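You operate a simulated robot arm through the tools that you are given. There is no shell and no other tool.

You run a simulated robot arm. Do the job below in one go: nothing can be reset, and whatever is moved stays where it is left.

Task
Cap the full green jar, stand it in the blue tray and park the white jar under the cock.
Fine: first turn the full jar to the open station between clay hopper and viewer. Set down upright: what you pick out.

It is judged by the outcome, as a careful person would: the job done as asked, and still so three seconds after it is handed in. It fails if anything else is knocked over, pushed out of place, dropped, spilled or broken. Lids that push on must go on centred and level and be pressed home; caps that screw on are set level and turned clockwise until they are tight.

Robot
A 7-joint arm with a three-finger gripper, fixed in place. Base frame: the origin is at the foot of the arm, x ahead of it, y to its left, z up; the work surface is at about z = 700. Lengths are in mm, angles in degrees, forces in N, time in s.
Its first joint turns from -166.0 to 166.0 degrees. Payload 2.69 kg.
The tool frame sits at the grasp point between the pads (the TCP): z along the fingers, y along the line on which they close. The tips reach 30 mm beyond it. Largest opening 128 mm; the body of the gripper starts 117 mm behind the TCP.
Orientation is that of the tool frame in the base frame, as [roll, pitch, yaw] about the fixed x, y, z axes, in that order (R = Rz(yaw) Ry(pitch) Rx(roll)). With the fingers straight down and closing along the base's y, the tool's x points along the base's -x, its y along +y and its z along -z.

Tools
- The arm moves only by the tool nudge_tool. Its argument "increments" is a list of rows, each a list of 3 entries, a list of its own where there are three numbers: the shift along the tool's x, y, z in units of 100 mm (1.0 is 100 mm), then the turn, a rotation vector about the tool's x, y, z in units of 60 degrees (1.0 is 60 degrees), then the opening, from 0 (shut) to 1 (fully open). In form: [[[x, y, z], [ax, ay, az], claw], ...]. A call has 1 to 20 rows; each row is the pose to reach, as a shift and turn from the pose commanded when the call began, along the tool's axes at that moment. A call with a number of a shift or a turn outside -1 to 1 is refused whole. Rows are played at 5 a second. More than 50 mm and 8.6 degrees between two rows, or a gripper value outside its range, and nothing of the call is played. A pose out of reach is approached as far as the arm can. The call stops where the force on the tool passes 40 N (or 10 N more than at its start, if that is more) or the arm is blocked; 0.2 s more then pass. Each finger halts on what it meets, pressing with about 32 N; the grip force reading is that of the motor and also rises with nothing between the fingers. The clock runs only during rows and for 0.2 s after the last one: add rows that repeat a pose to give the fingers time. It gives the time, the measured TCP pose, the force on the tool (base axes), the opening and the grip force at its end, in the units of the frame above (readings bear some noise), with the torque about the TCP (base axes, N m) and any sound that the robot's microphone picked up.
- Cameras (640 x 400 px; columns grow to the right, rows downward): "scene" is fixed at [421.3, 647.5, 1303.4]; the picture's right is [-0.89, -0.46, 0.00], its down [-0.16, 0.31, -0.94] and it looks along [0.43, -0.84, -0.35] (base axes); focal length 343 px, centre (320, 200). "wrist" rides on the gripper at [58, 54, -131] in the tool frame; the picture's right is [-0.68, 0.74, 0.00], its down [-0.62, -0.57, -0.55] and it looks along [-0.40, -0.37, 0.84] (tool axes); focal length 234 px, centre (320, 200). There is no depth. A picture from a camera that has moved, and an enlarged one, comes with that camera's place and axes in the base frame and with its lens. The place of the scene camera against the robot may be out by one fixed shift of up to 25 mm in any direction.
- get_image(camera): a new picture of that camera. It takes no simulated time.
- slide_trunk(by): slides the trunk up (or, below 0, down) by that many mm; the arm rides with it, the base frame stays. It gives what a move gives, with no picture.
- enlarge(camera, box): a new picture of the part [left, top, right, bottom] of that camera's present view, enlarged. It takes no simulated time.
- sign_off(): hands the job in; it is judged then, once.

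Nothing tells you positions but the pictures and the camera data. Unless the task says otherwise, let go and move clear before handing in.

The tools are called after "Request:" as name(argument=value, ...) on one line, values as JSON. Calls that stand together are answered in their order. nudge_tool: Moves the arm, as the interface text tells. Its arguments: {"type":"object","properties":{"increments":{"type":"array","items":{"type":"array"}}},"required":["increments"]} The other tools are called the same way: slide_trunk (by) slides the trunk up or down; get_image (camera) takes a picture; enlarge (camera, box) takes an enlarged picture of a part of a camera's view; sign_off () hands the job in.

At the start:

```text
clock: 0.0
tcp_pos: [553.1, 171.6, 1240.1]
ee_rot: [-180.0, 0.0, -179.9]
ft_force: [0.0, 0.1, -0.6]
ft_torque: [-0.02, 0.01, -0.01]
gripper_width: 128.1
grip_force: 0.1
trunk travel left (down, up): [-150.0, 200.0]
```

scene: 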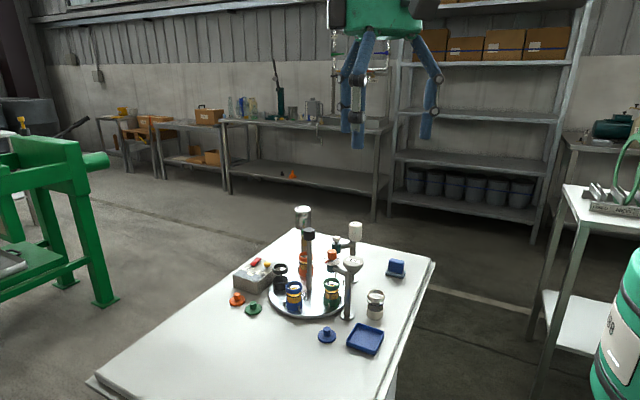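
wrist: 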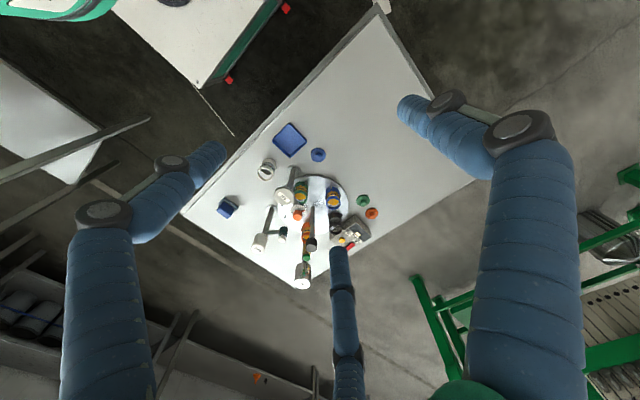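

I see a table with a carousel (turntable) of coloured jars, several posts (hopper, viewer, taps), loose lids, a blue tray and a white jar. I'll enlarge both views before planning anything.

Request:
enlarge(camera="scene", box=[220, 190, 420, 360])

Request:
enlarge(camera="wrist", box=[190, 110, 400, 300])

Request:
enlarge(camera="scene", box=[260, 195, 370, 330])

```text
2.35 times, centred on (320, 275) of scene
camera zoom: at [421.3, 647.5, 1303.4], right [-0.89, -0.46, 0.0], down [-0.16, 0.31, -0.94], along [0.43, -0.84, -0.35], focal length 808 px, centre (320, 24)
```

zoom: 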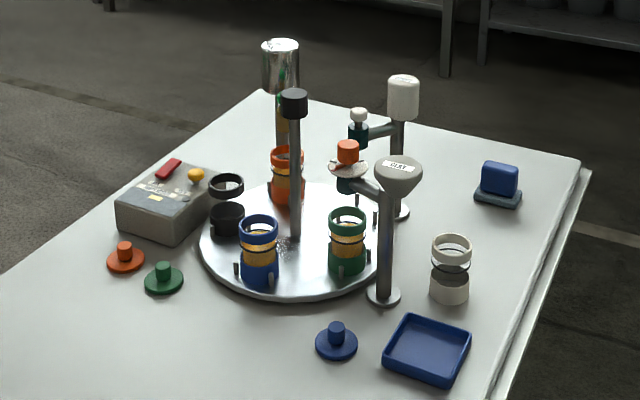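

```text
2.11 times, centred on (295, 205) of wrist
camera zoom: at [496.0, 224.3, 1371.5], right [0.68, 0.74, 0.0], down [0.62, -0.57, 0.55], along [0.4, -0.37, -0.84], focal length 493 px, centre (373, 190)
```

zoom: 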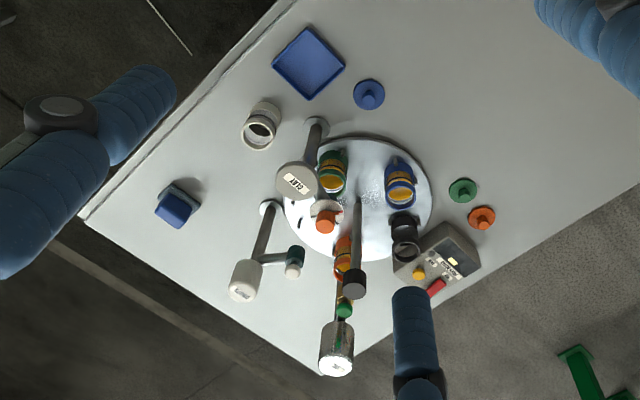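

```text
2.96 times, centred on (315, 262) of scene
camera zoom: at [421.3, 647.5, 1303.4], right [-0.89, -0.46, 0.0], down [-0.16, 0.31, -0.94], along [0.43, -0.84, -0.35], focal length 1017 px, centre (335, 15)
```

zoom: 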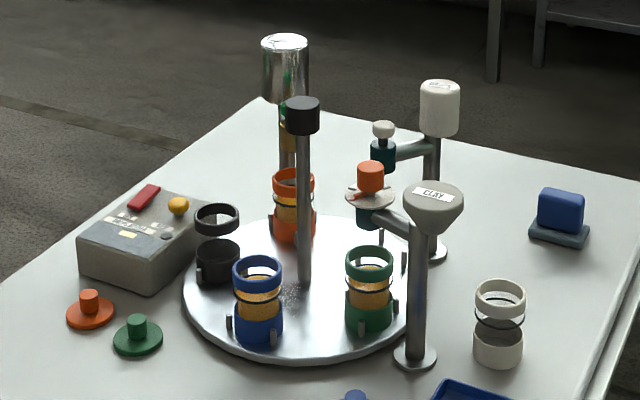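

The carousel holds several jars, with posts and a control box around it. I need closer views of the labels, the contents and each station.

Request:
enlarge(camera="scene", box=[285, 200, 335, 250])

Request:
enlarge(camera="scene", box=[228, 250, 288, 310])

Request:
enlarge(camera="scene", box=[315, 215, 390, 275])

Request:
enlarge(camera="scene", box=[268, 250, 348, 325])

Request:
enlarge(camera="wrist", box=[280, 165, 350, 235])

Request:
enlarge(camera="wrist", box=[310, 200, 390, 260])

Request:
enlarge(camera="wrist", box=[245, 220, 325, 295])

```text
8.00 times, centred on (310, 225) of scene
camera zoom: at [421.3, 647.5, 1303.4], right [-0.89, -0.46, 0.0], down [-0.16, 0.31, -0.94], along [0.43, -0.84, -0.35], focal length 2746 px, centre (400, 0)
```

zoom: 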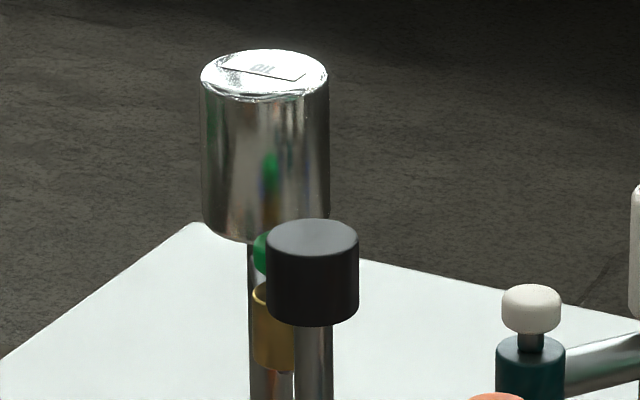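

```text
6.67 times, centred on (258, 280) of scene
camera zoom: at [421.3, 647.5, 1303.4], right [-0.89, -0.46, 0.0], down [-0.16, 0.31, -0.94], along [0.43, -0.84, -0.35], focal length 2288 px, centre (733, -333)
```

zoom: 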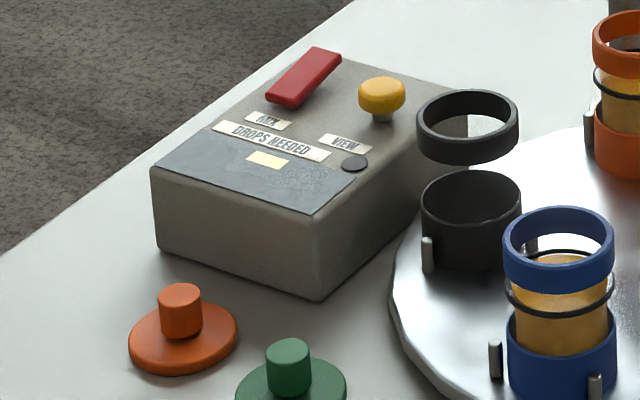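

```text
6.67 times, centred on (352, 245) of scene
camera zoom: at [421.3, 647.5, 1303.4], right [-0.89, -0.46, 0.0], down [-0.16, 0.31, -0.94], along [0.43, -0.84, -0.35], focal length 2288 px, centre (103, -100)
```

zoom: 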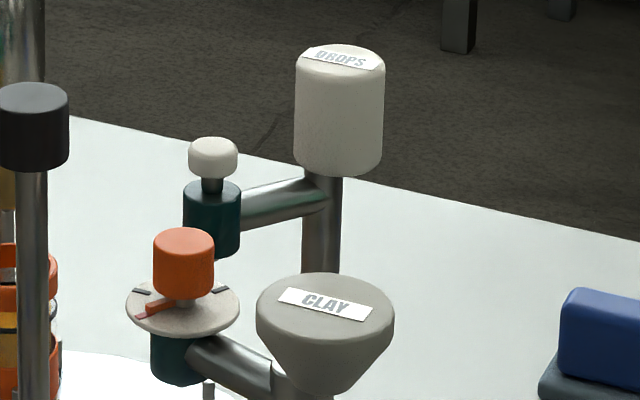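

```text
5.33 times, centred on (308, 288) of scene
camera zoom: at [421.3, 647.5, 1303.4], right [-0.89, -0.46, 0.0], down [-0.16, 0.31, -0.94], along [0.43, -0.84, -0.35], focal length 1830 px, centre (384, -267)
```

zoom: 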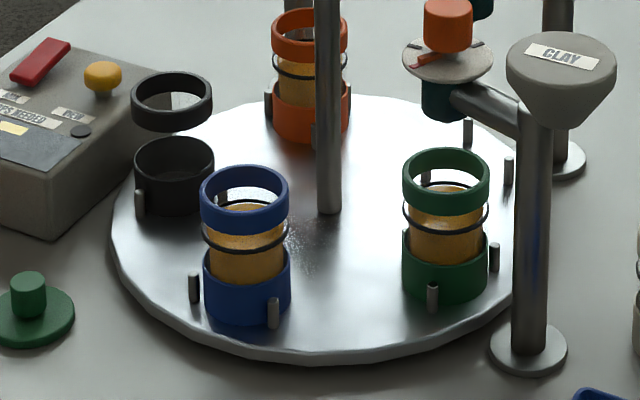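

```text
5.71 times, centred on (315, 200) of wrist
camera zoom: at [496.0, 224.3, 1371.5], right [0.68, 0.74, 0.0], down [0.62, -0.57, 0.55], along [0.4, -0.37, -0.84], focal length 1338 px, centre (349, 200)
```

zoom: 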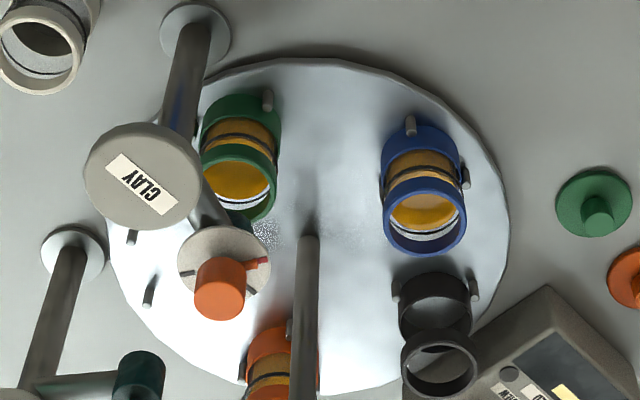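

```text
6.67 times, centred on (350, 230) of wrist
camera zoom: at [496.0, 224.3, 1371.5], right [0.68, 0.74, 0.0], down [0.62, -0.57, 0.55], along [0.4, -0.37, -0.84], focal length 1561 px, centre (120, 0)
```

zoom: 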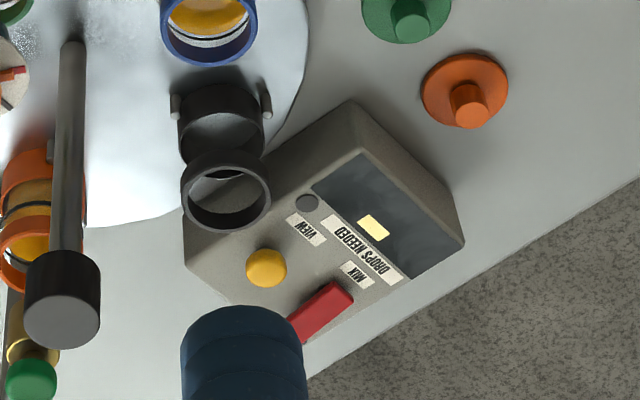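

```text
5.33 times, centred on (285, 258) of wrist
camera zoom: at [496.0, 224.3, 1371.5], right [0.68, 0.74, 0.0], down [0.62, -0.57, 0.55], along [0.4, -0.37, -0.84], focal length 1249 px, centre (507, -107)
```

zoom: 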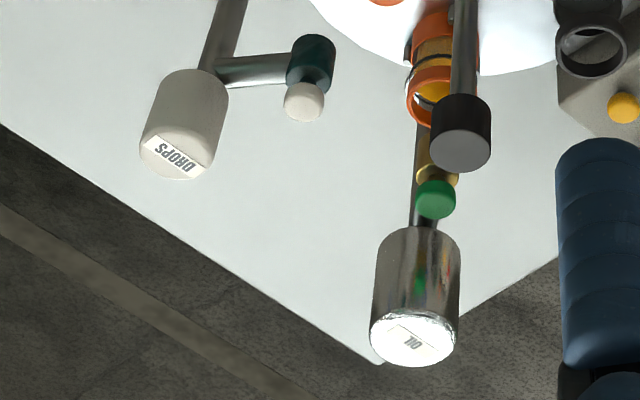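

I read it as a five-station carousel with a central post and black knob:
- Clay hopper: green jar.
- Open station: blue jar.
- Viewer box: black jar.
- Oil cock: orange jar.
- DROPS: empty.

The gripper in the pictures looks odd, so I'll close it in free air and see how it moves.

Request:
nudge_tool(increments=[[[0, 0, 0], [0, 0, 0], 0.5], [[0, 0, 0], [0, 0, 0], 0.25], [[0, 0, 0], [0, 0, 0], 0.25]])

Request:
get_image(camera="wrist")

Request:
enlarge(camera="scene", box=[310, 0, 470, 160])

```text
clock: 0.8
tcp_pos: [554.5, 170.9, 1240.3]
ee_rot: [179.9, 0.0, -179.9]
ft_force: [-0.7, 0.8, -0.6]
ft_torque: [0.01, 0.01, -0.02]
gripper_width: 32.0
grip_force: 0.2
trunk travel left (down, up): [-150.0, 200.0]
```

```text
taken
camera wrist: at [496.0, 224.3, 1371.4], right [0.68, 0.74, 0.0], down [0.62, -0.57, 0.55], along [0.4, -0.37, -0.84], focal length 234 px, centre (320, 200)
```

wrist: 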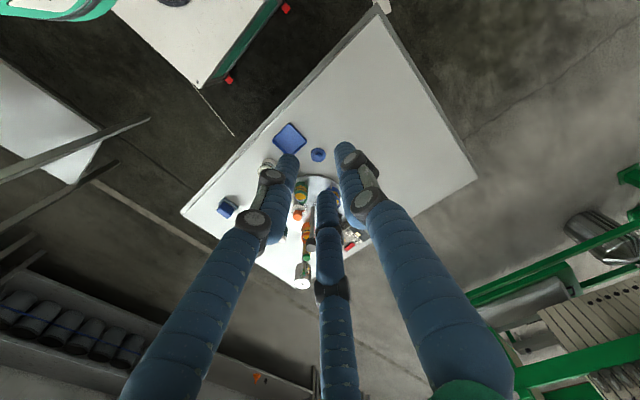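

```text
2.50 times, centred on (390, 80) of scene
camera zoom: at [421.3, 647.5, 1303.4], right [-0.89, -0.46, 0.0], down [-0.16, 0.31, -0.94], along [0.43, -0.84, -0.35], focal length 858 px, centre (145, 500)
```

zoom: 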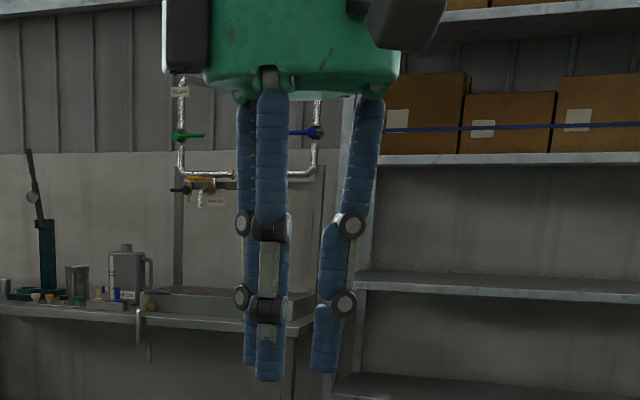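

The hand looks three-fingered but opens and closes centrally as described, so round objects should grip well. I'll reopen it and move closer, high above everything, for a better wrist view.

Request:
nudge_tool(increments=[[[-0.2125, -0.25, 0.25], [0, 0, 0], 1], [[-0.425, -0.5, 0.5], [0, 0, 0], 1], [[-0.6375, -0.75, 0.75], [0, 0, 0], 1], [[-0.85, -1.0, 1.0], [0, 0, 0], 1], [[-0.85, -1.0, 1.0], [0, 0, 0], 1]])

Request:
get_image(camera="wrist")

```text
clock: 2.0
tcp_pos: [638.7, 72.0, 1137.8]
ee_rot: [-179.9, 0.0, -179.9]
ft_force: [0.5, -1.0, -0.5]
ft_torque: [0.02, 0.1, -0.01]
gripper_width: 128.0
grip_force: 0.1
trunk travel left (down, up): [-150.0, 200.0]
```

```text
taken
camera wrist: at [582.1, 124.3, 1269.2], right [0.68, 0.74, 0.0], down [0.62, -0.57, 0.55], along [0.4, -0.37, -0.84], focal length 234 px, centre (320, 200)
```

wrist: 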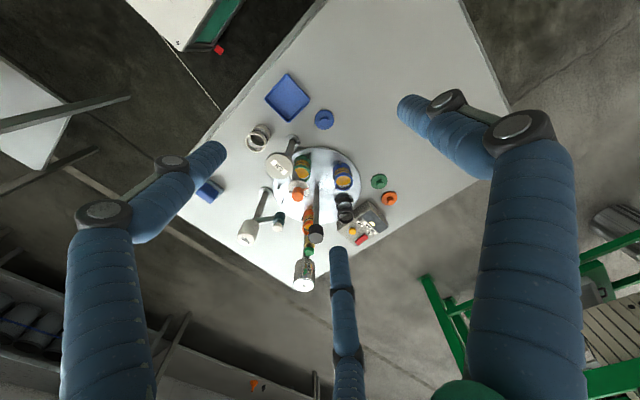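

Good view of the whole bench. I'll zoom in on each region to measure positions.

Request:
enlarge(camera="wrist", box=[255, 135, 365, 205])

Request:
enlarge(camera="wrist", box=[300, 150, 410, 250])

Request:
enlarge(camera="wrist", box=[240, 65, 350, 155])

Request:
enlarge(camera="wrist", box=[235, 185, 335, 295])

```text
5.71 times, centred on (310, 170) of wrist
camera zoom: at [582.1, 124.3, 1269.2], right [0.68, 0.74, 0.0], down [0.62, -0.57, 0.55], along [0.4, -0.37, -0.84], focal length 1338 px, centre (377, 371)
```

zoom: 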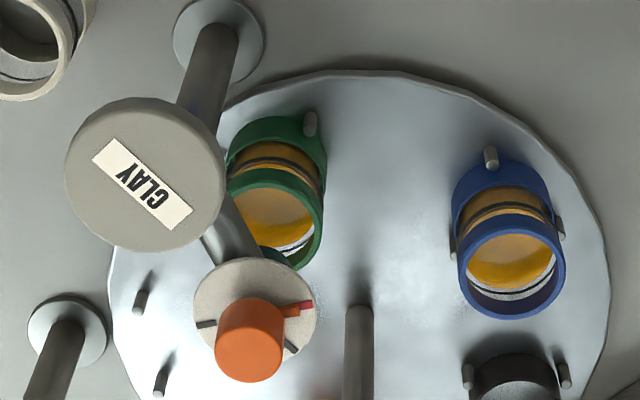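

```text
4.00 times, centred on (355, 200) of wrist
camera zoom: at [582.1, 124.3, 1269.2], right [0.68, 0.74, 0.0], down [0.62, -0.57, 0.55], along [0.4, -0.37, -0.84], focal length 937 px, centre (180, 200)
```

zoom: 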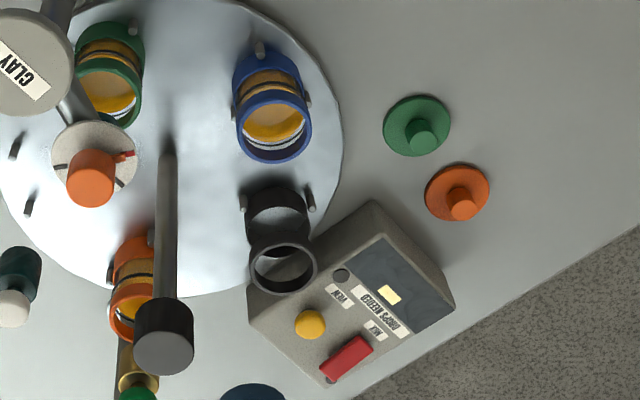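

```text
4.44 times, centred on (295, 110) of wrist
camera zoom: at [582.1, 124.3, 1269.2], right [0.68, 0.74, 0.0], down [0.62, -0.57, 0.55], along [0.4, -0.37, -0.84], focal length 1041 px, centre (431, 600)
```

zoom: 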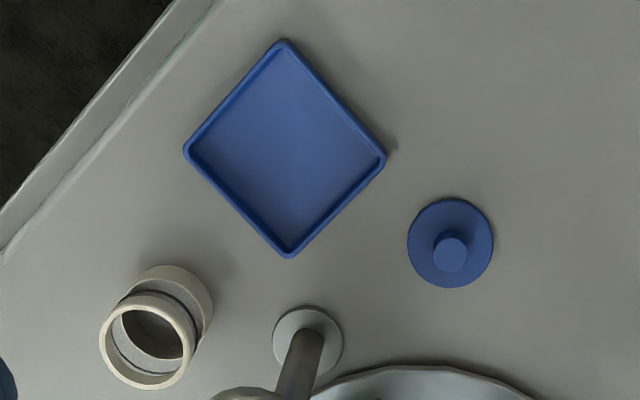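

```text
3.64 times, centred on (285, 240) of wrist
camera zoom: at [582.1, 124.3, 1269.2], right [0.68, 0.74, 0.0], down [0.62, -0.57, 0.55], along [0.4, -0.37, -0.84], focal length 852 px, centre (447, 54)
```

zoom: 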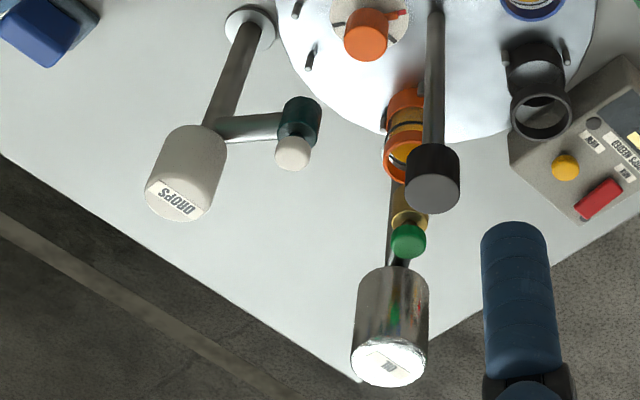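

Measured so far, in base coordinates:
- Carousel centre: about (815, -97).
- Knob top: about z 920.
- Stations: radius about 83.
- Green lid: about (919, 36).

Next I'll bring the camera lower to see the lids, jars and pins.

Request:
nudge_tool(increments=[[[-0.23, 0.03, 0.33], [0, 0, 0], 1], [[-0.46, 0.06, 0.66], [0, 0, 0], 1], [[-0.7, 0.1, 1.0], [0, 0, 0], 1], [[-0.7, 0.1, 1.0], [0, 0, 0], 1]])

Request:
nudge_tool(increments=[[[-0.23, 0.03, 0.33], [0, 0, 0], 1], [[-0.46, 0.06, 0.66], [0, 0, 0], 1], [[-0.7, 0.1, 1.0], [0, 0, 0], 1], [[-0.7, 0.1, 1.0], [0, 0, 0], 1]])

Request:
get_image(camera="wrist")

```text
clock: 3.0
tcp_pos: [708.4, 83.1, 1040.1]
ee_rot: [179.9, 0.0, 180.0]
ft_force: [0.2, 0.2, -0.3]
ft_torque: [-0.02, 0.09, 0.0]
gripper_width: 128.2
grip_force: 0.1
trunk travel left (down, up): [-150.0, 200.0]
```

```text
clock: 4.0
tcp_pos: [781.9, 91.9, 938.3]
ee_rot: [-180.0, -0.1, -180.0]
ft_force: [0.2, 0.8, -0.3]
ft_torque: [0.02, 0.05, 0.01]
gripper_width: 127.9
grip_force: 0.1
trunk travel left (down, up): [-150.0, 200.0]
```

```text
taken
camera wrist: at [723.0, 144.0, 1069.7], right [0.68, 0.74, 0.0], down [0.62, -0.57, 0.55], along [0.4, -0.37, -0.84], focal length 234 px, centre (320, 200)
```

wrist: 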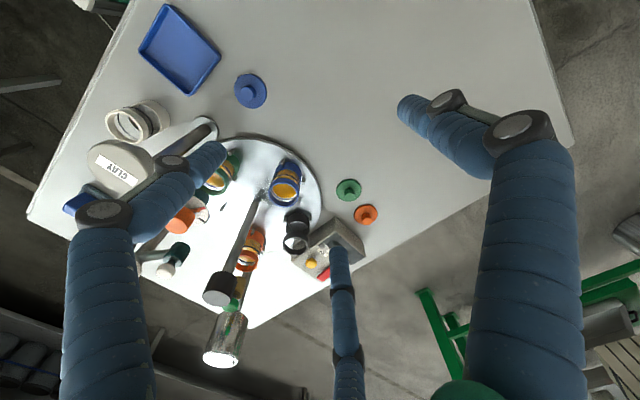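

Request:
enlarge(camera="wrist", box=[320, 165, 390, 235])

Request:
enlarge(camera="wrist", box=[250, 145, 320, 215])

Request:
enlarge(camera="wrist", box=[85, 70, 225, 190])

Request:
enlarge(camera="wrist", box=[195, 215, 305, 325])

```text
5.71 times, centred on (355, 200) of wrist
camera zoom: at [723.0, 144.0, 1069.7], right [0.68, 0.74, 0.0], down [0.62, -0.57, 0.55], along [0.4, -0.37, -0.84], focal length 1338 px, centre (120, 200)
```

zoom: 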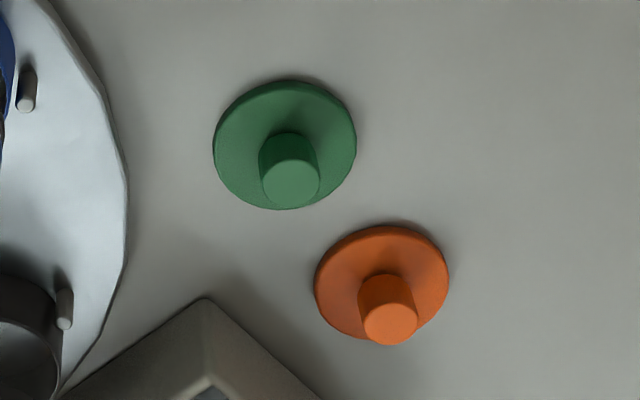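

```text
5.71 times, centred on (285, 180) of wrist
camera zoom: at [723.0, 144.0, 1069.7], right [0.68, 0.74, 0.0], down [0.62, -0.57, 0.55], along [0.4, -0.37, -0.84], focal length 1338 px, centre (520, 314)
```

zoom: 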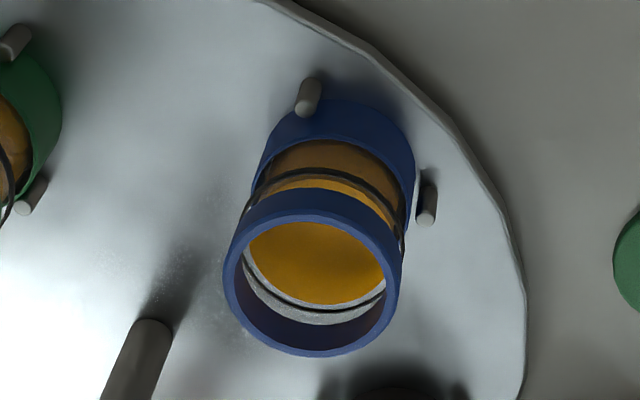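

```text
3.33 times, centred on (155, 130) of wrist
camera zoom: at [723.0, 144.0, 1069.7], right [0.68, 0.74, 0.0], down [0.62, -0.57, 0.55], along [0.4, -0.37, -0.84], focal length 781 px, centre (870, 433)
```

zoom: 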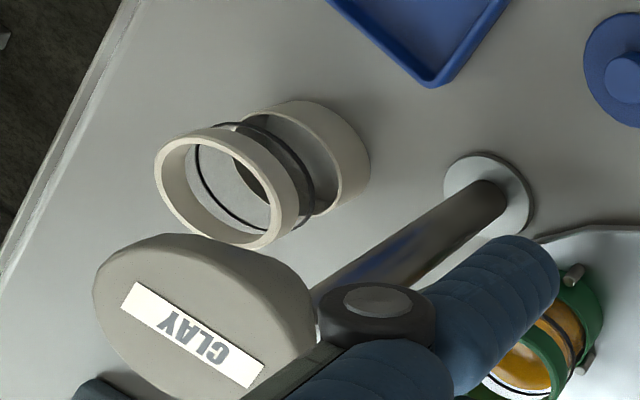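

```text
3.64 times, centred on (250, 270) of wrist
camera zoom: at [723.0, 144.0, 1069.7], right [0.68, 0.74, 0.0], down [0.62, -0.57, 0.55], along [0.4, -0.37, -0.84], focal length 852 px, centre (574, -54)
```

zoom: 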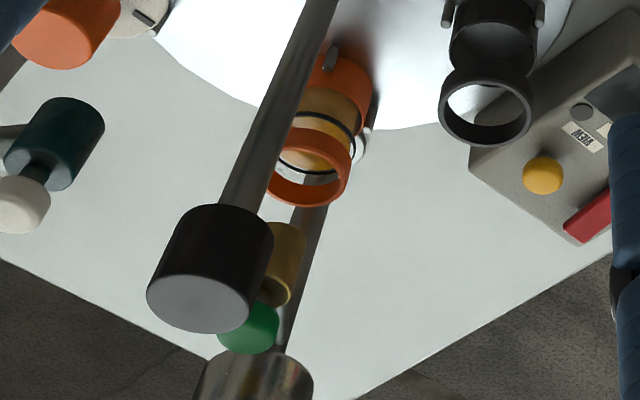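

Refined positions:
- Carousel centre: about (820, -104). Its knob is about 32 mm across with its top near z 906.
- Jars: radius about 88, rims 45 mm across at about z 778.
- Green lid: (917, 36), with a small knob whose top is at about z 730.

I'll go above the carousel knob with the gripper half closed and pre-rotated, ready to turn clockwise.

Request:
nudge_tool(increments=[[[0, 0, -0.3], [0, 0, 0], 1], [[0, 0, -0.6], [0, 0, 0], 1], [[-0.1, -0.35, -0.6], [0, 0, -0.1], 0.8], [[-0.2, -0.7, -0.6], [0, 0, -0.2], 0.6], [[-0.3, -0.98, -0.6], [0, 0, -0.3], 0.5], [[-0.3, -0.98, -0.6], [0, 0, -0.3], 0.5]])

Request:
get_image(camera="wrist")

```text
clock: 5.4
tcp_pos: [812.0, -6.2, 1001.1]
ee_rot: [-180.0, -0.1, -161.9]
ft_force: [-0.4, 0.0, -0.4]
ft_torque: [0.04, 0.02, 0.0]
gripper_width: 64.0
grip_force: 0.0
trunk travel left (down, up): [-150.0, 200.0]
```

```text
taken
camera wrist: at [740.2, 25.4, 1131.9], right [0.41, 0.91, 0.0], down [0.76, -0.35, 0.55], along [0.5, -0.23, -0.84], focal length 234 px, centre (320, 200)
```

wrist: 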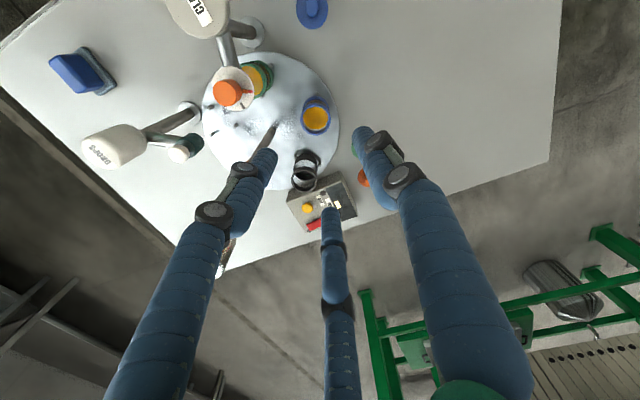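

The pre-rotation came out as planned (+18° counter-clockwise). Next I shift over the knob axis and add the other 18°.

Request:
nudge_tool(increments=[[[0.076, -0.319, 0], [0, 0, -0.1], 0.5], [[0.152, -0.637, 0], [0, 0, -0.2], 0.5], [[0.228, -0.956, 0], [0, 0, -0.3], 0.5], [[0.228, -0.956, 0], [0, 0, -0.3], 0.5]])

Request:
get_image(camera="wrist")

Request:
enlarge(camera="scene", box=[240, 150, 400, 320])

```text
clock: 6.4
tcp_pos: [819.9, -104.6, 999.8]
ee_rot: [-180.0, 0.1, -143.9]
ft_force: [-0.5, 0.1, -0.5]
ft_torque: [0.05, 0.02, 0.0]
gripper_width: 64.0
grip_force: 0.2
trunk travel left (down, up): [-150.0, 200.0]
```

```text
taken
camera wrist: at [740.7, -97.4, 1131.0], right [0.11, 0.99, 0.0], down [0.83, -0.09, 0.55], along [0.54, -0.06, -0.84], focal length 234 px, centre (320, 200)
```

wrist: 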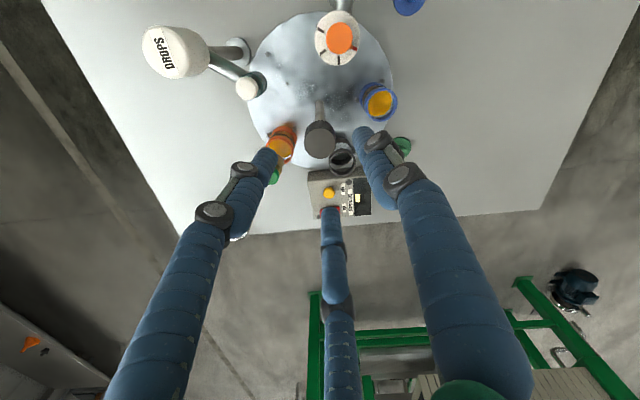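

```text
2.35 times, centred on (320, 235) of scene
camera zoom: at [421.3, 647.5, 1303.4], right [-0.89, -0.46, 0.0], down [-0.16, 0.31, -0.94], along [0.43, -0.84, -0.35], focal length 808 px, centre (320, 118)
```

zoom: 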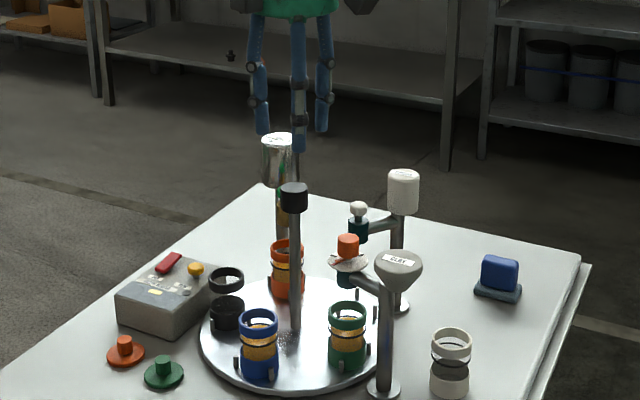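

Request:
enlarge(camera="wrist", box=[270, 100, 370, 200])

```text
4.00 times, centred on (320, 150) of wrist
camera zoom: at [740.7, -97.4, 1131.0], right [0.11, 0.99, 0.0], down [0.83, -0.09, 0.55], along [0.54, -0.06, -0.84], focal length 937 px, centre (320, 400)
```

zoom: 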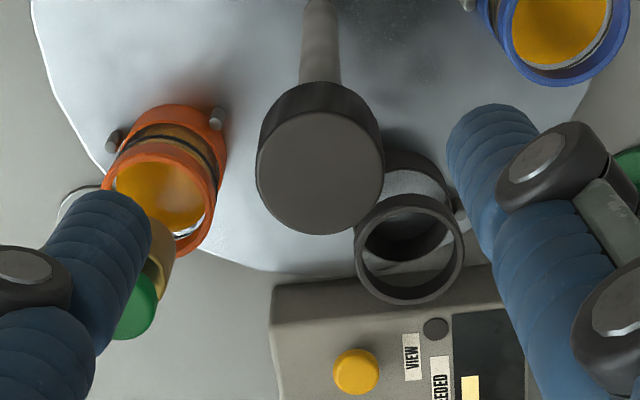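

The knob is centred under the tool within 2 mm. I'll descend around it with the fingers still open.

Request:
nudge_tool(increments=[[[0.009, -0.012, 0.25], [0, 0, 0], 0.5], [[0.009, -0.012, 0.5], [0, 0, 0], 0.5], [[0.009, -0.012, 0.75], [0, 0, 0], 0.5], [[0.009, -0.012, 1.0], [0, 0, 0], 0.5], [[0.009, -0.012, 1.0], [0, 0, 0], 0.5]])

Request:
enlarge(camera="scene", box=[240, 190, 400, 320])

Request:
get_image(camera="wrist")

```text
clock: 7.6
tcp_pos: [818.0, -103.8, 897.8]
ee_rot: [180.0, 0.0, -144.0]
ft_force: [0.1, -0.1, -0.9]
ft_torque: [-0.04, -0.02, 0.04]
gripper_width: 63.8
grip_force: 0.1
trunk travel left (down, up): [-150.0, 200.0]
```

```text
3.08 times, centred on (320, 255) of scene
camera zoom: at [421.3, 647.5, 1303.4], right [-0.89, -0.46, 0.0], down [-0.16, 0.31, -0.94], along [0.43, -0.84, -0.35], focal length 1056 px, centre (320, 31)
```

zoom: 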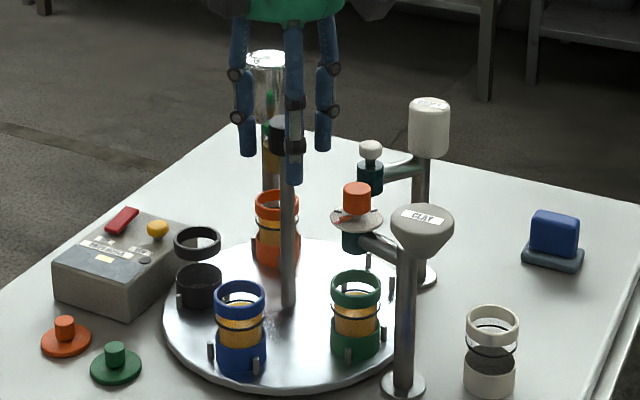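

```text
taken
camera wrist: at [739.5, -96.8, 1028.8], right [0.11, 0.99, 0.0], down [0.83, -0.1, 0.55], along [0.54, -0.06, -0.84], focal length 234 px, centre (320, 200)
```

wrist: 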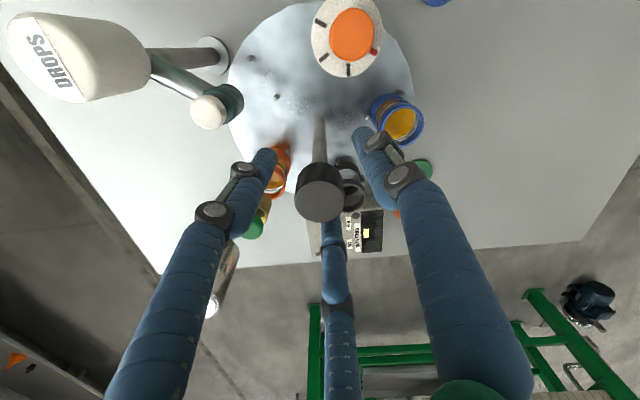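

The fingers are around the knob. I'll close on it gently.

Request:
nudge_tool(increments=[[[0, 0, 0], [0, 0, 0], 0.35], [[0, 0, 0], [0, 0, 0], 0.28], [[0, 0, 0], [0, 0, 0], 0.2], [[0, 0, 0], [0, 0, 0], 0.0], [[0, 0, 0], [0, 0, 0], 0.0]])

Request:
get_image(camera="wrist")

```text
clock: 8.8
tcp_pos: [819.6, -106.0, 898.1]
ee_rot: [-179.9, 0.1, -144.1]
ft_force: [22.7, -4.3, -4.2]
ft_torque: [-0.14, -0.81, -0.03]
gripper_width: 29.9
grip_force: 45.3
trunk travel left (down, up): [-150.0, 200.0]
```

```text
taken
camera wrist: at [741.1, -97.2, 1029.3], right [0.11, 0.99, 0.0], down [0.83, -0.1, 0.55], along [0.55, -0.06, -0.83], focal length 234 px, centre (320, 200)
```

wrist: 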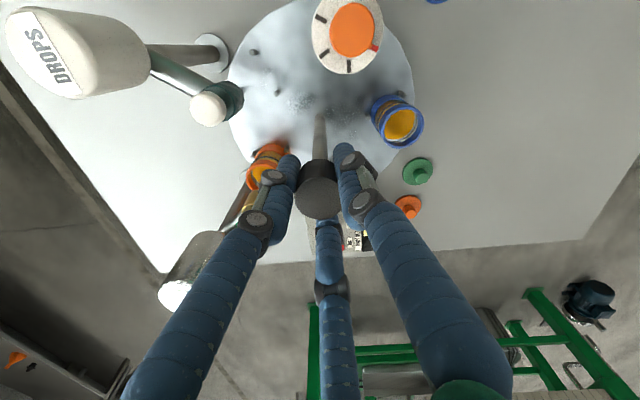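

The knob is gripped at 30 mm, but with a 23 N sideways load along +x, so the knob axis lies slightly further out. I'll nudge that way to relieve it before turning.

Request:
nudge_tool(increments=[[[-0.016, -0.012, 0], [0, 0, 0], 0], [[-0.016, -0.012, 0], [0, 0, 0], 0]])

```text
clock: 9.4
tcp_pos: [819.0, -105.0, 898.1]
ee_rot: [180.0, -0.1, -144.0]
ft_force: [15.5, -3.1, 0.7]
ft_torque: [-0.07, -0.03, -0.01]
gripper_width: 30.0
grip_force: 45.0
trunk travel left (down, up): [-150.0, 200.0]
```

Request:
nudge_tool(increments=[[[-0.018, -0.014, 0], [0, 0, 0], 0], [[-0.03, -0.03, 0], [0, 0, 0], 0], [[-0.03, -0.03, 0], [0, 0, 0], 0]])

```text
clock: 10.2
tcp_pos: [820.0, -104.5, 898.4]
ee_rot: [179.8, -0.2, -144.0]
ft_force: [-19.5, 11.7, 8.3]
ft_torque: [0.49, 0.98, 0.04]
gripper_width: 30.1
grip_force: 45.2
trunk travel left (down, up): [-150.0, 200.0]
```

Request:
nudge_tool(increments=[[[0.01, 0.02, 0], [0, 0, 0], 0], [[0.01, 0.02, 0], [0, 0, 0], 0]])

```text
clock: 10.8
tcp_pos: [820.4, -104.9, 898.6]
ee_rot: [180.0, -0.1, -143.9]
ft_force: [-11.5, 8.4, -5.5]
ft_torque: [0.09, -0.13, -0.01]
gripper_width: 30.2
grip_force: 45.2
trunk travel left (down, up): [-150.0, 200.0]
```

Request:
nudge_tool(increments=[[[0.004, 0.015, 0], [0, 0, 0], 0], [[0.004, 0.015, 0], [0, 0, 0], 0]])

```text
clock: 11.4
tcp_pos: [819.6, -105.0, 897.8]
ee_rot: [180.0, 0.0, -144.0]
ft_force: [-2.1, -1.9, -18.1]
ft_torque: [-0.27, -0.53, -0.02]
gripper_width: 30.1
grip_force: 44.6
trunk travel left (down, up): [-150.0, 200.0]
```

The lateral load is now small. I'll try a 12° clockwise turn and check that the carousel follows.

Request:
nudge_tool(increments=[[[0, 0, 0], [0, 0, 0.05], 0], [[0, 0, 0], [0, 0, 0.1], 0], [[0, 0, 0], [0, 0, 0.15], 0], [[0, 0, 0], [0, 0, 0.2], 0], [[0, 0, 0], [0, 0, 0.2], 0]])

Request:
enlarge(camera="scene", box=[240, 190, 400, 320])

```text
clock: 12.6
tcp_pos: [820.8, -104.3, 897.4]
ee_rot: [179.8, -0.1, -156.0]
ft_force: [-4.2, -8.9, -21.4]
ft_torque: [-0.18, 0.12, -0.03]
gripper_width: 30.0
grip_force: 45.4
trunk travel left (down, up): [-150.0, 200.0]
```

```text
3.08 times, centred on (320, 255) of scene
camera zoom: at [421.3, 647.5, 1303.4], right [-0.89, -0.46, 0.0], down [-0.16, 0.31, -0.94], along [0.43, -0.84, -0.35], focal length 1056 px, centre (320, 31)
```

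zoom: 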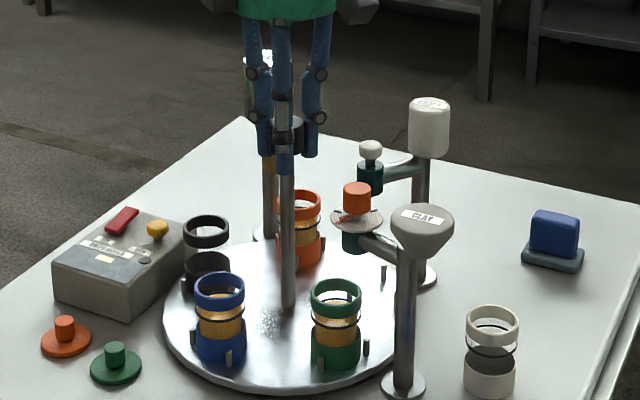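

The carousel turns with the knob and the jars ride along. I'll continue slowly for another 48°.

Request:
nudge_tool(increments=[[[0, 0, 0.01], [0, 0, 0.05], 0], [[0, 0, 0.01], [0, 0, 0.1], 0], [[0, 0, 0.01], [0, 0, 0.15], 0], [[0, 0, 0.01], [0, 0, 0.2], 0], [[0, 0, 0.01], [0, 0, 0.25], 0], [[0, 0, 0.01], [0, 0, 0.3], 0], [[0, 0, 0.01], [0, 0, 0.35], 0], [[0, 0, 0.01], [0, 0, 0.4], 0], [[0, 0, 0.01], [0, 0, 0.45], 0], [[0, 0, 0.01], [0, 0, 0.5], 0], [[0, 0, 0.01], [0, 0, 0.55], 0], [[0, 0, 0.01], [0, 0, 0.6], 0], [[0, 0, 0.01], [0, 0, 0.65], 0], [[0, 0, 0.01], [0, 0, 0.7], 0], [[0, 0, 0.01], [0, 0, 0.75], 0], [[0, 0, 0.01], [0, 0, 0.8], 0], [[0, 0, 0.01], [0, 0, 0.8], 0]])

Request:
enlarge(camera="scene", box=[240, 190, 400, 320])

Request:
get_image(camera="wrist")

```text
clock: 16.2
tcp_pos: [819.9, -104.7, 899.4]
ee_rot: [179.9, -0.1, 155.8]
ft_force: [-7.8, -16.8, -20.3]
ft_torque: [-0.41, 0.08, -0.05]
gripper_width: 30.1
grip_force: 44.6
trunk travel left (down, up): [-150.0, 200.0]
```

```text
3.08 times, centred on (320, 255) of scene
camera zoom: at [421.3, 647.5, 1303.4], right [-0.89, -0.46, 0.0], down [-0.16, 0.31, -0.94], along [0.43, -0.84, -0.35], focal length 1056 px, centre (320, 31)
```

zoom: 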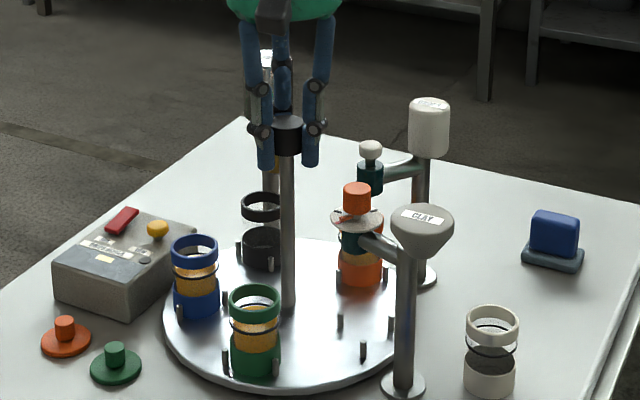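

```text
taken
camera wrist: at [789.3, -33.5, 1029.8], right [0.92, 0.4, 0.0], down [0.33, -0.77, 0.55], along [0.22, -0.5, -0.84], focal length 234 px, centre (320, 200)
```

wrist: 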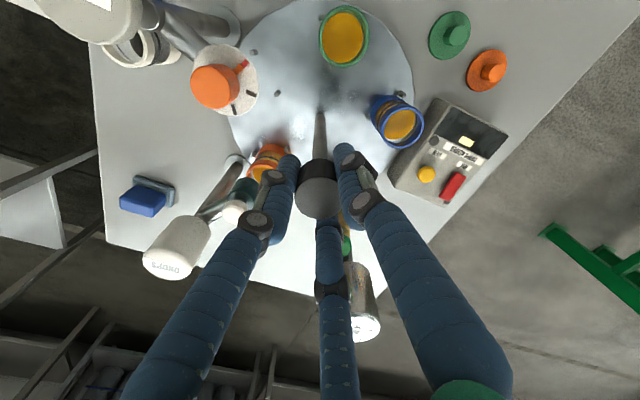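

It has turned 60° so far and green is close to the open station. I'll do the last 12° and relieve some side load on the way.

Request:
nudge_tool(increments=[[[0, -0.005, 0.01], [0, 0, 0.05], 0], [[0, -0.01, 0.02], [0, 0, 0.1], 0], [[0, -0.015, 0.02], [0, 0, 0.15], 0], [[0, -0.015, 0.02], [0, 0, 0.2], 0], [[0, -0.015, 0.02], [0, 0, 0.2], 0]])

Request:
enlarge(camera="scene", box=[240, 190, 400, 320])

Request:
get_image(camera="wrist")

```text
clock: 17.4
tcp_pos: [819.9, -103.8, 898.5]
ee_rot: [180.0, 0.2, 144.0]
ft_force: [-5.6, 5.5, 2.0]
ft_torque: [0.38, 0.17, -0.04]
gripper_width: 30.0
grip_force: 44.5
trunk travel left (down, up): [-150.0, 200.0]
```

```text
3.08 times, centred on (320, 255) of scene
camera zoom: at [421.3, 647.5, 1303.4], right [-0.89, -0.46, 0.0], down [-0.16, 0.31, -0.94], along [0.43, -0.84, -0.35], focal length 1056 px, centre (320, 31)
```

zoom: 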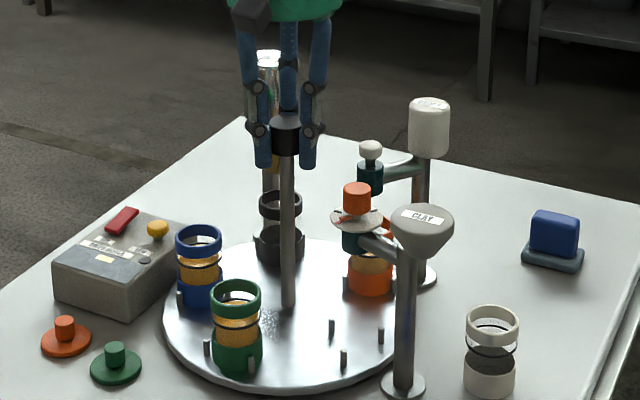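

```text
taken
camera wrist: at [804.6, -28.5, 1029.7], right [0.98, 0.2, 0.0], down [0.16, -0.82, 0.55], along [0.11, -0.54, -0.84], focal length 234 px, centre (320, 200)
```

wrist: 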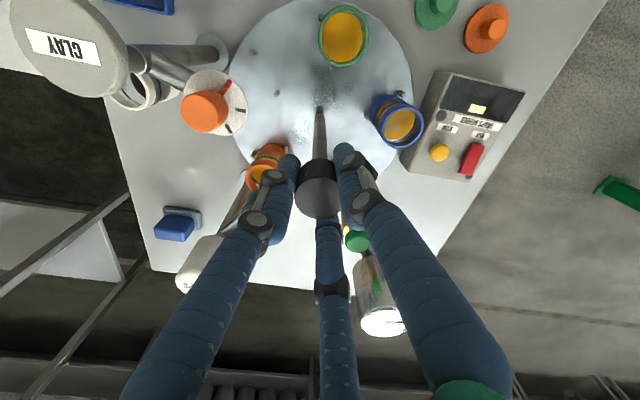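

Green appears to be at or a degree or two past the open station. I'll measure it more carefully with zooms.

Request:
enlarge(camera="scene", box=[280, 260, 330, 320])

Request:
enlarge(camera="wrist", box=[230, 0, 430, 160])

Request:
enlarge(camera="scene", box=[300, 230, 360, 290])

```text
6.67 times, centred on (305, 290) of scene
camera zoom: at [421.3, 647.5, 1303.4], right [-0.89, -0.46, 0.0], down [-0.16, 0.31, -0.94], along [0.43, -0.84, -0.35], focal length 2288 px, centre (420, -400)
```

zoom: 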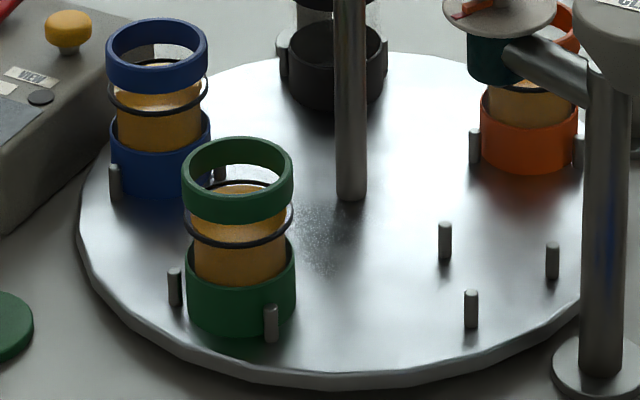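

```text
2.50 times, centred on (330, 80) of wrist
camera zoom: at [804.6, -28.5, 1029.7], right [0.98, 0.2, 0.0], down [0.16, -0.82, 0.55], along [0.11, -0.54, -0.84], focal length 585 px, centre (295, 500)
```

zoom: 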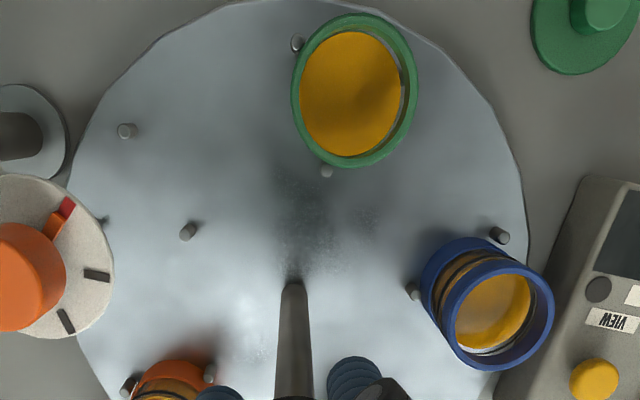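

```text
6.67 times, centred on (330, 260) of scene
camera zoom: at [421.3, 647.5, 1303.4], right [-0.89, -0.46, 0.0], down [-0.16, 0.31, -0.94], along [0.43, -0.84, -0.35], focal length 2288 px, centre (253, -200)
```

zoom: 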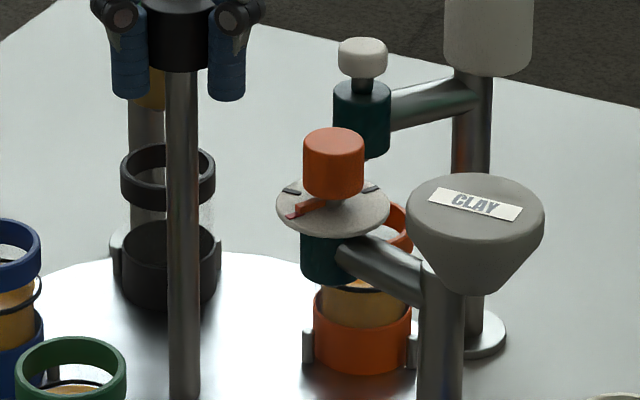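

The pins put green at about 87.5°, where the station (opposite the hopper's line at 162°) should be at 90°. I'll turn back about 2.3° to square it up.

Request:
nudge_tool(increments=[[[0, 0, 0], [0, 0, -0.02], 0], [[0, 0, 0], [0, 0, -0.038], 0], [[0, 0, 0], [0, 0, -0.038], 0]])

Request:
enlarge(camera="scene", box=[240, 190, 400, 320])

Request:
enlarge(camera="wrist", box=[230, 0, 430, 160])

```text
clock: 18.2
tcp_pos: [819.0, -105.1, 897.1]
ee_rot: [-179.9, 0.1, 146.2]
ft_force: [6.2, 7.5, 3.3]
ft_torque: [0.2, -0.38, 0.05]
gripper_width: 30.3
grip_force: 45.0
trunk travel left (down, up): [-150.0, 200.0]
```

```text
3.08 times, centred on (320, 255) of scene
camera zoom: at [421.3, 647.5, 1303.4], right [-0.89, -0.46, 0.0], down [-0.16, 0.31, -0.94], along [0.43, -0.84, -0.35], focal length 1056 px, centre (320, 31)
```

zoom: 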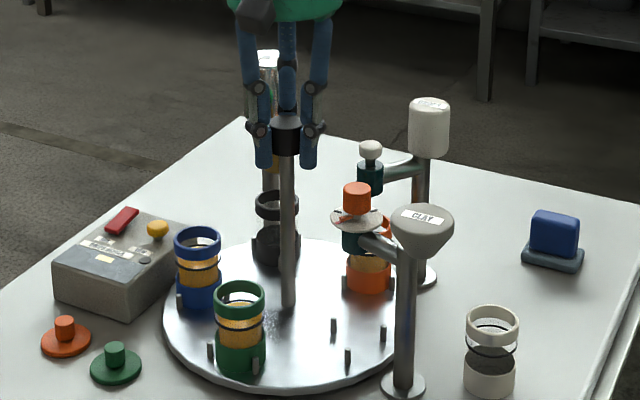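

```text
2.50 times, centred on (330, 80) of wrist
camera zoom: at [801.4, -29.2, 1029.6], right [0.97, 0.24, 0.0], down [0.2, -0.81, 0.55], along [0.13, -0.53, -0.84], focal length 585 px, centre (295, 500)
```

zoom: 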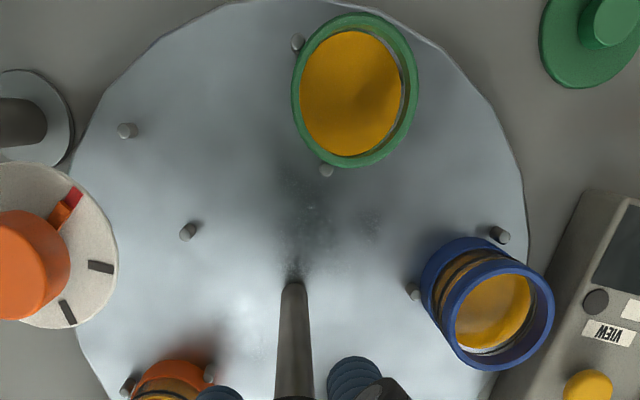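

Green now sits at 90° within about half a degree. I'll release the knob, rise clear and check that nothing moves.

Request:
nudge_tool(increments=[[[0, 0, 0], [0, 0, 0], 0.3], [[0, 0, 0], [0, 0, 0], 0.5], [[0, 0, 0], [0, 0, 0], 0.5], [[0, 0, -0.3], [0, 0, 0], 0.5], [[0, 0, -0.65], [0, 0, 0], 0.5], [[0, 0, -1.0], [0, 0, 0], 0.5], [[0, 0, -1.0], [0, 0, 0], 0.5]])

Request:
enlarge(camera="scene", box=[240, 190, 400, 320])

```text
clock: 19.8
tcp_pos: [817.7, -105.5, 996.3]
ee_rot: [-180.0, 0.0, 146.3]
ft_force: [0.1, -0.4, 1.4]
ft_torque: [0.0, 0.0, -0.01]
gripper_width: 63.9
grip_force: 0.0
trunk travel left (down, up): [-150.0, 200.0]
```

```text
3.08 times, centred on (320, 255) of scene
camera zoom: at [421.3, 647.5, 1303.4], right [-0.89, -0.46, 0.0], down [-0.16, 0.31, -0.94], along [0.43, -0.84, -0.35], focal length 1056 px, centre (320, 31)
```

zoom: 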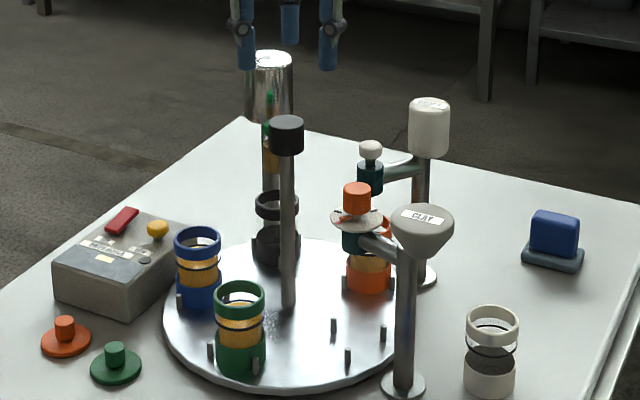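

The carousel is stable. Now I'll travel to above the green lid.

Request:
nudge_tool(increments=[[[-0.005, 0.215, 0], [0, 0, -0.14], 0.5], [[-0.01, 0.43, 0], [0, 0, -0.28], 0.5], [[-0.015, 0.645, 0], [0, 0, -0.42], 0.5], [[-0.02, 0.863, 0], [0, 0, -0.562], 0.5], [[-0.02, 0.863, 0], [0, 0, -0.562], 0.5]])

Request:
nudge_tool(increments=[[[-0.15, 0.22, 0.2], [0, 0, 0], 0.5], [[-0.3, 0.45, 0.4], [0, 0, 0], 0.5], [[-0.5, 0.71, 0.6], [0, 0, 0], 0.5], [[-0.5, 0.71, 0.6], [0, 0, 0], 0.5]])

Request:
get_image(camera="wrist")

```text
clock: 21.0
tcp_pos: [868.3, -36.3, 996.3]
ee_rot: [-179.9, -0.1, -179.8]
ft_force: [0.0, 0.4, -0.3]
ft_torque: [-0.03, 0.0, 0.02]
gripper_width: 63.8
grip_force: 0.1
trunk travel left (down, up): [-150.0, 200.0]
```

```text
clock: 22.0
tcp_pos: [918.1, 36.3, 936.9]
ee_rot: [180.0, 0.0, -180.0]
ft_force: [-0.1, -0.4, -1.0]
ft_torque: [-0.03, 0.05, 0.0]
gripper_width: 64.0
grip_force: 0.0
trunk travel left (down, up): [-150.0, 200.0]
```

```text
taken
camera wrist: at [860.0, 89.0, 1067.2], right [0.68, 0.74, 0.0], down [0.62, -0.57, 0.55], along [0.4, -0.37, -0.84], focal length 234 px, centre (320, 200)
```

wrist: 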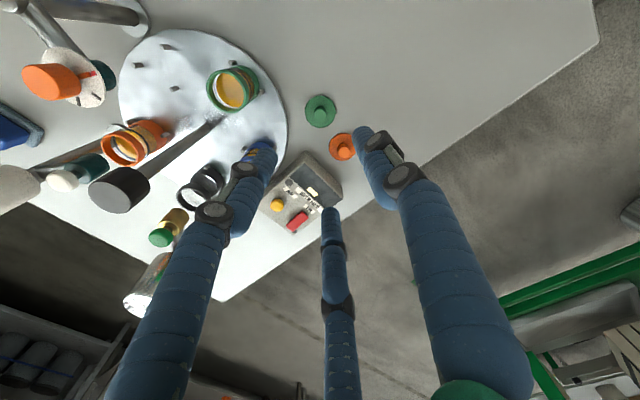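

Request:
enlarge(camera="wrist", box=[280, 70, 380, 170])

Request:
enlarge(camera="wrist", box=[190, 50, 280, 130])

```text
4.00 times, centred on (330, 120) of wrist
camera zoom: at [860.0, 89.0, 1067.2], right [0.68, 0.74, 0.0], down [0.62, -0.57, 0.55], along [0.4, -0.37, -0.84], focal length 937 px, centre (280, 520)
```

zoom: 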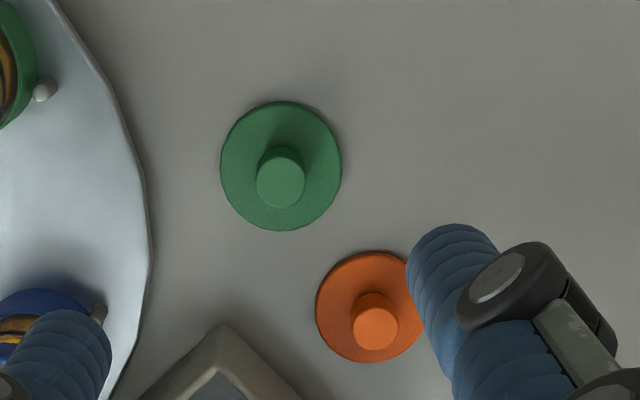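

```text
5.00 times, centred on (235, 90) of wrist
camera zoom: at [860.0, 89.0, 1067.2], right [0.68, 0.74, 0.0], down [0.62, -0.57, 0.55], along [0.4, -0.37, -0.84], focal length 1171 px, centre (745, 750)
```

zoom: 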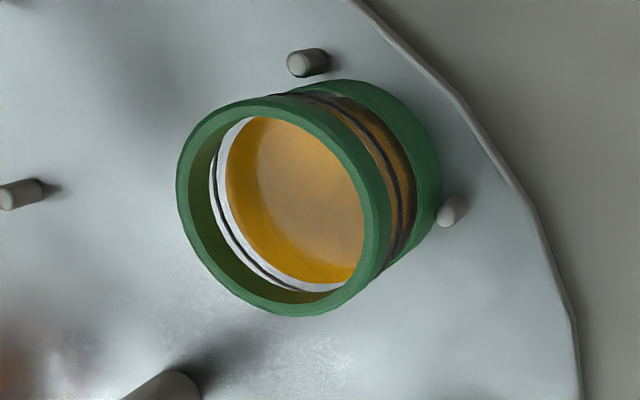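

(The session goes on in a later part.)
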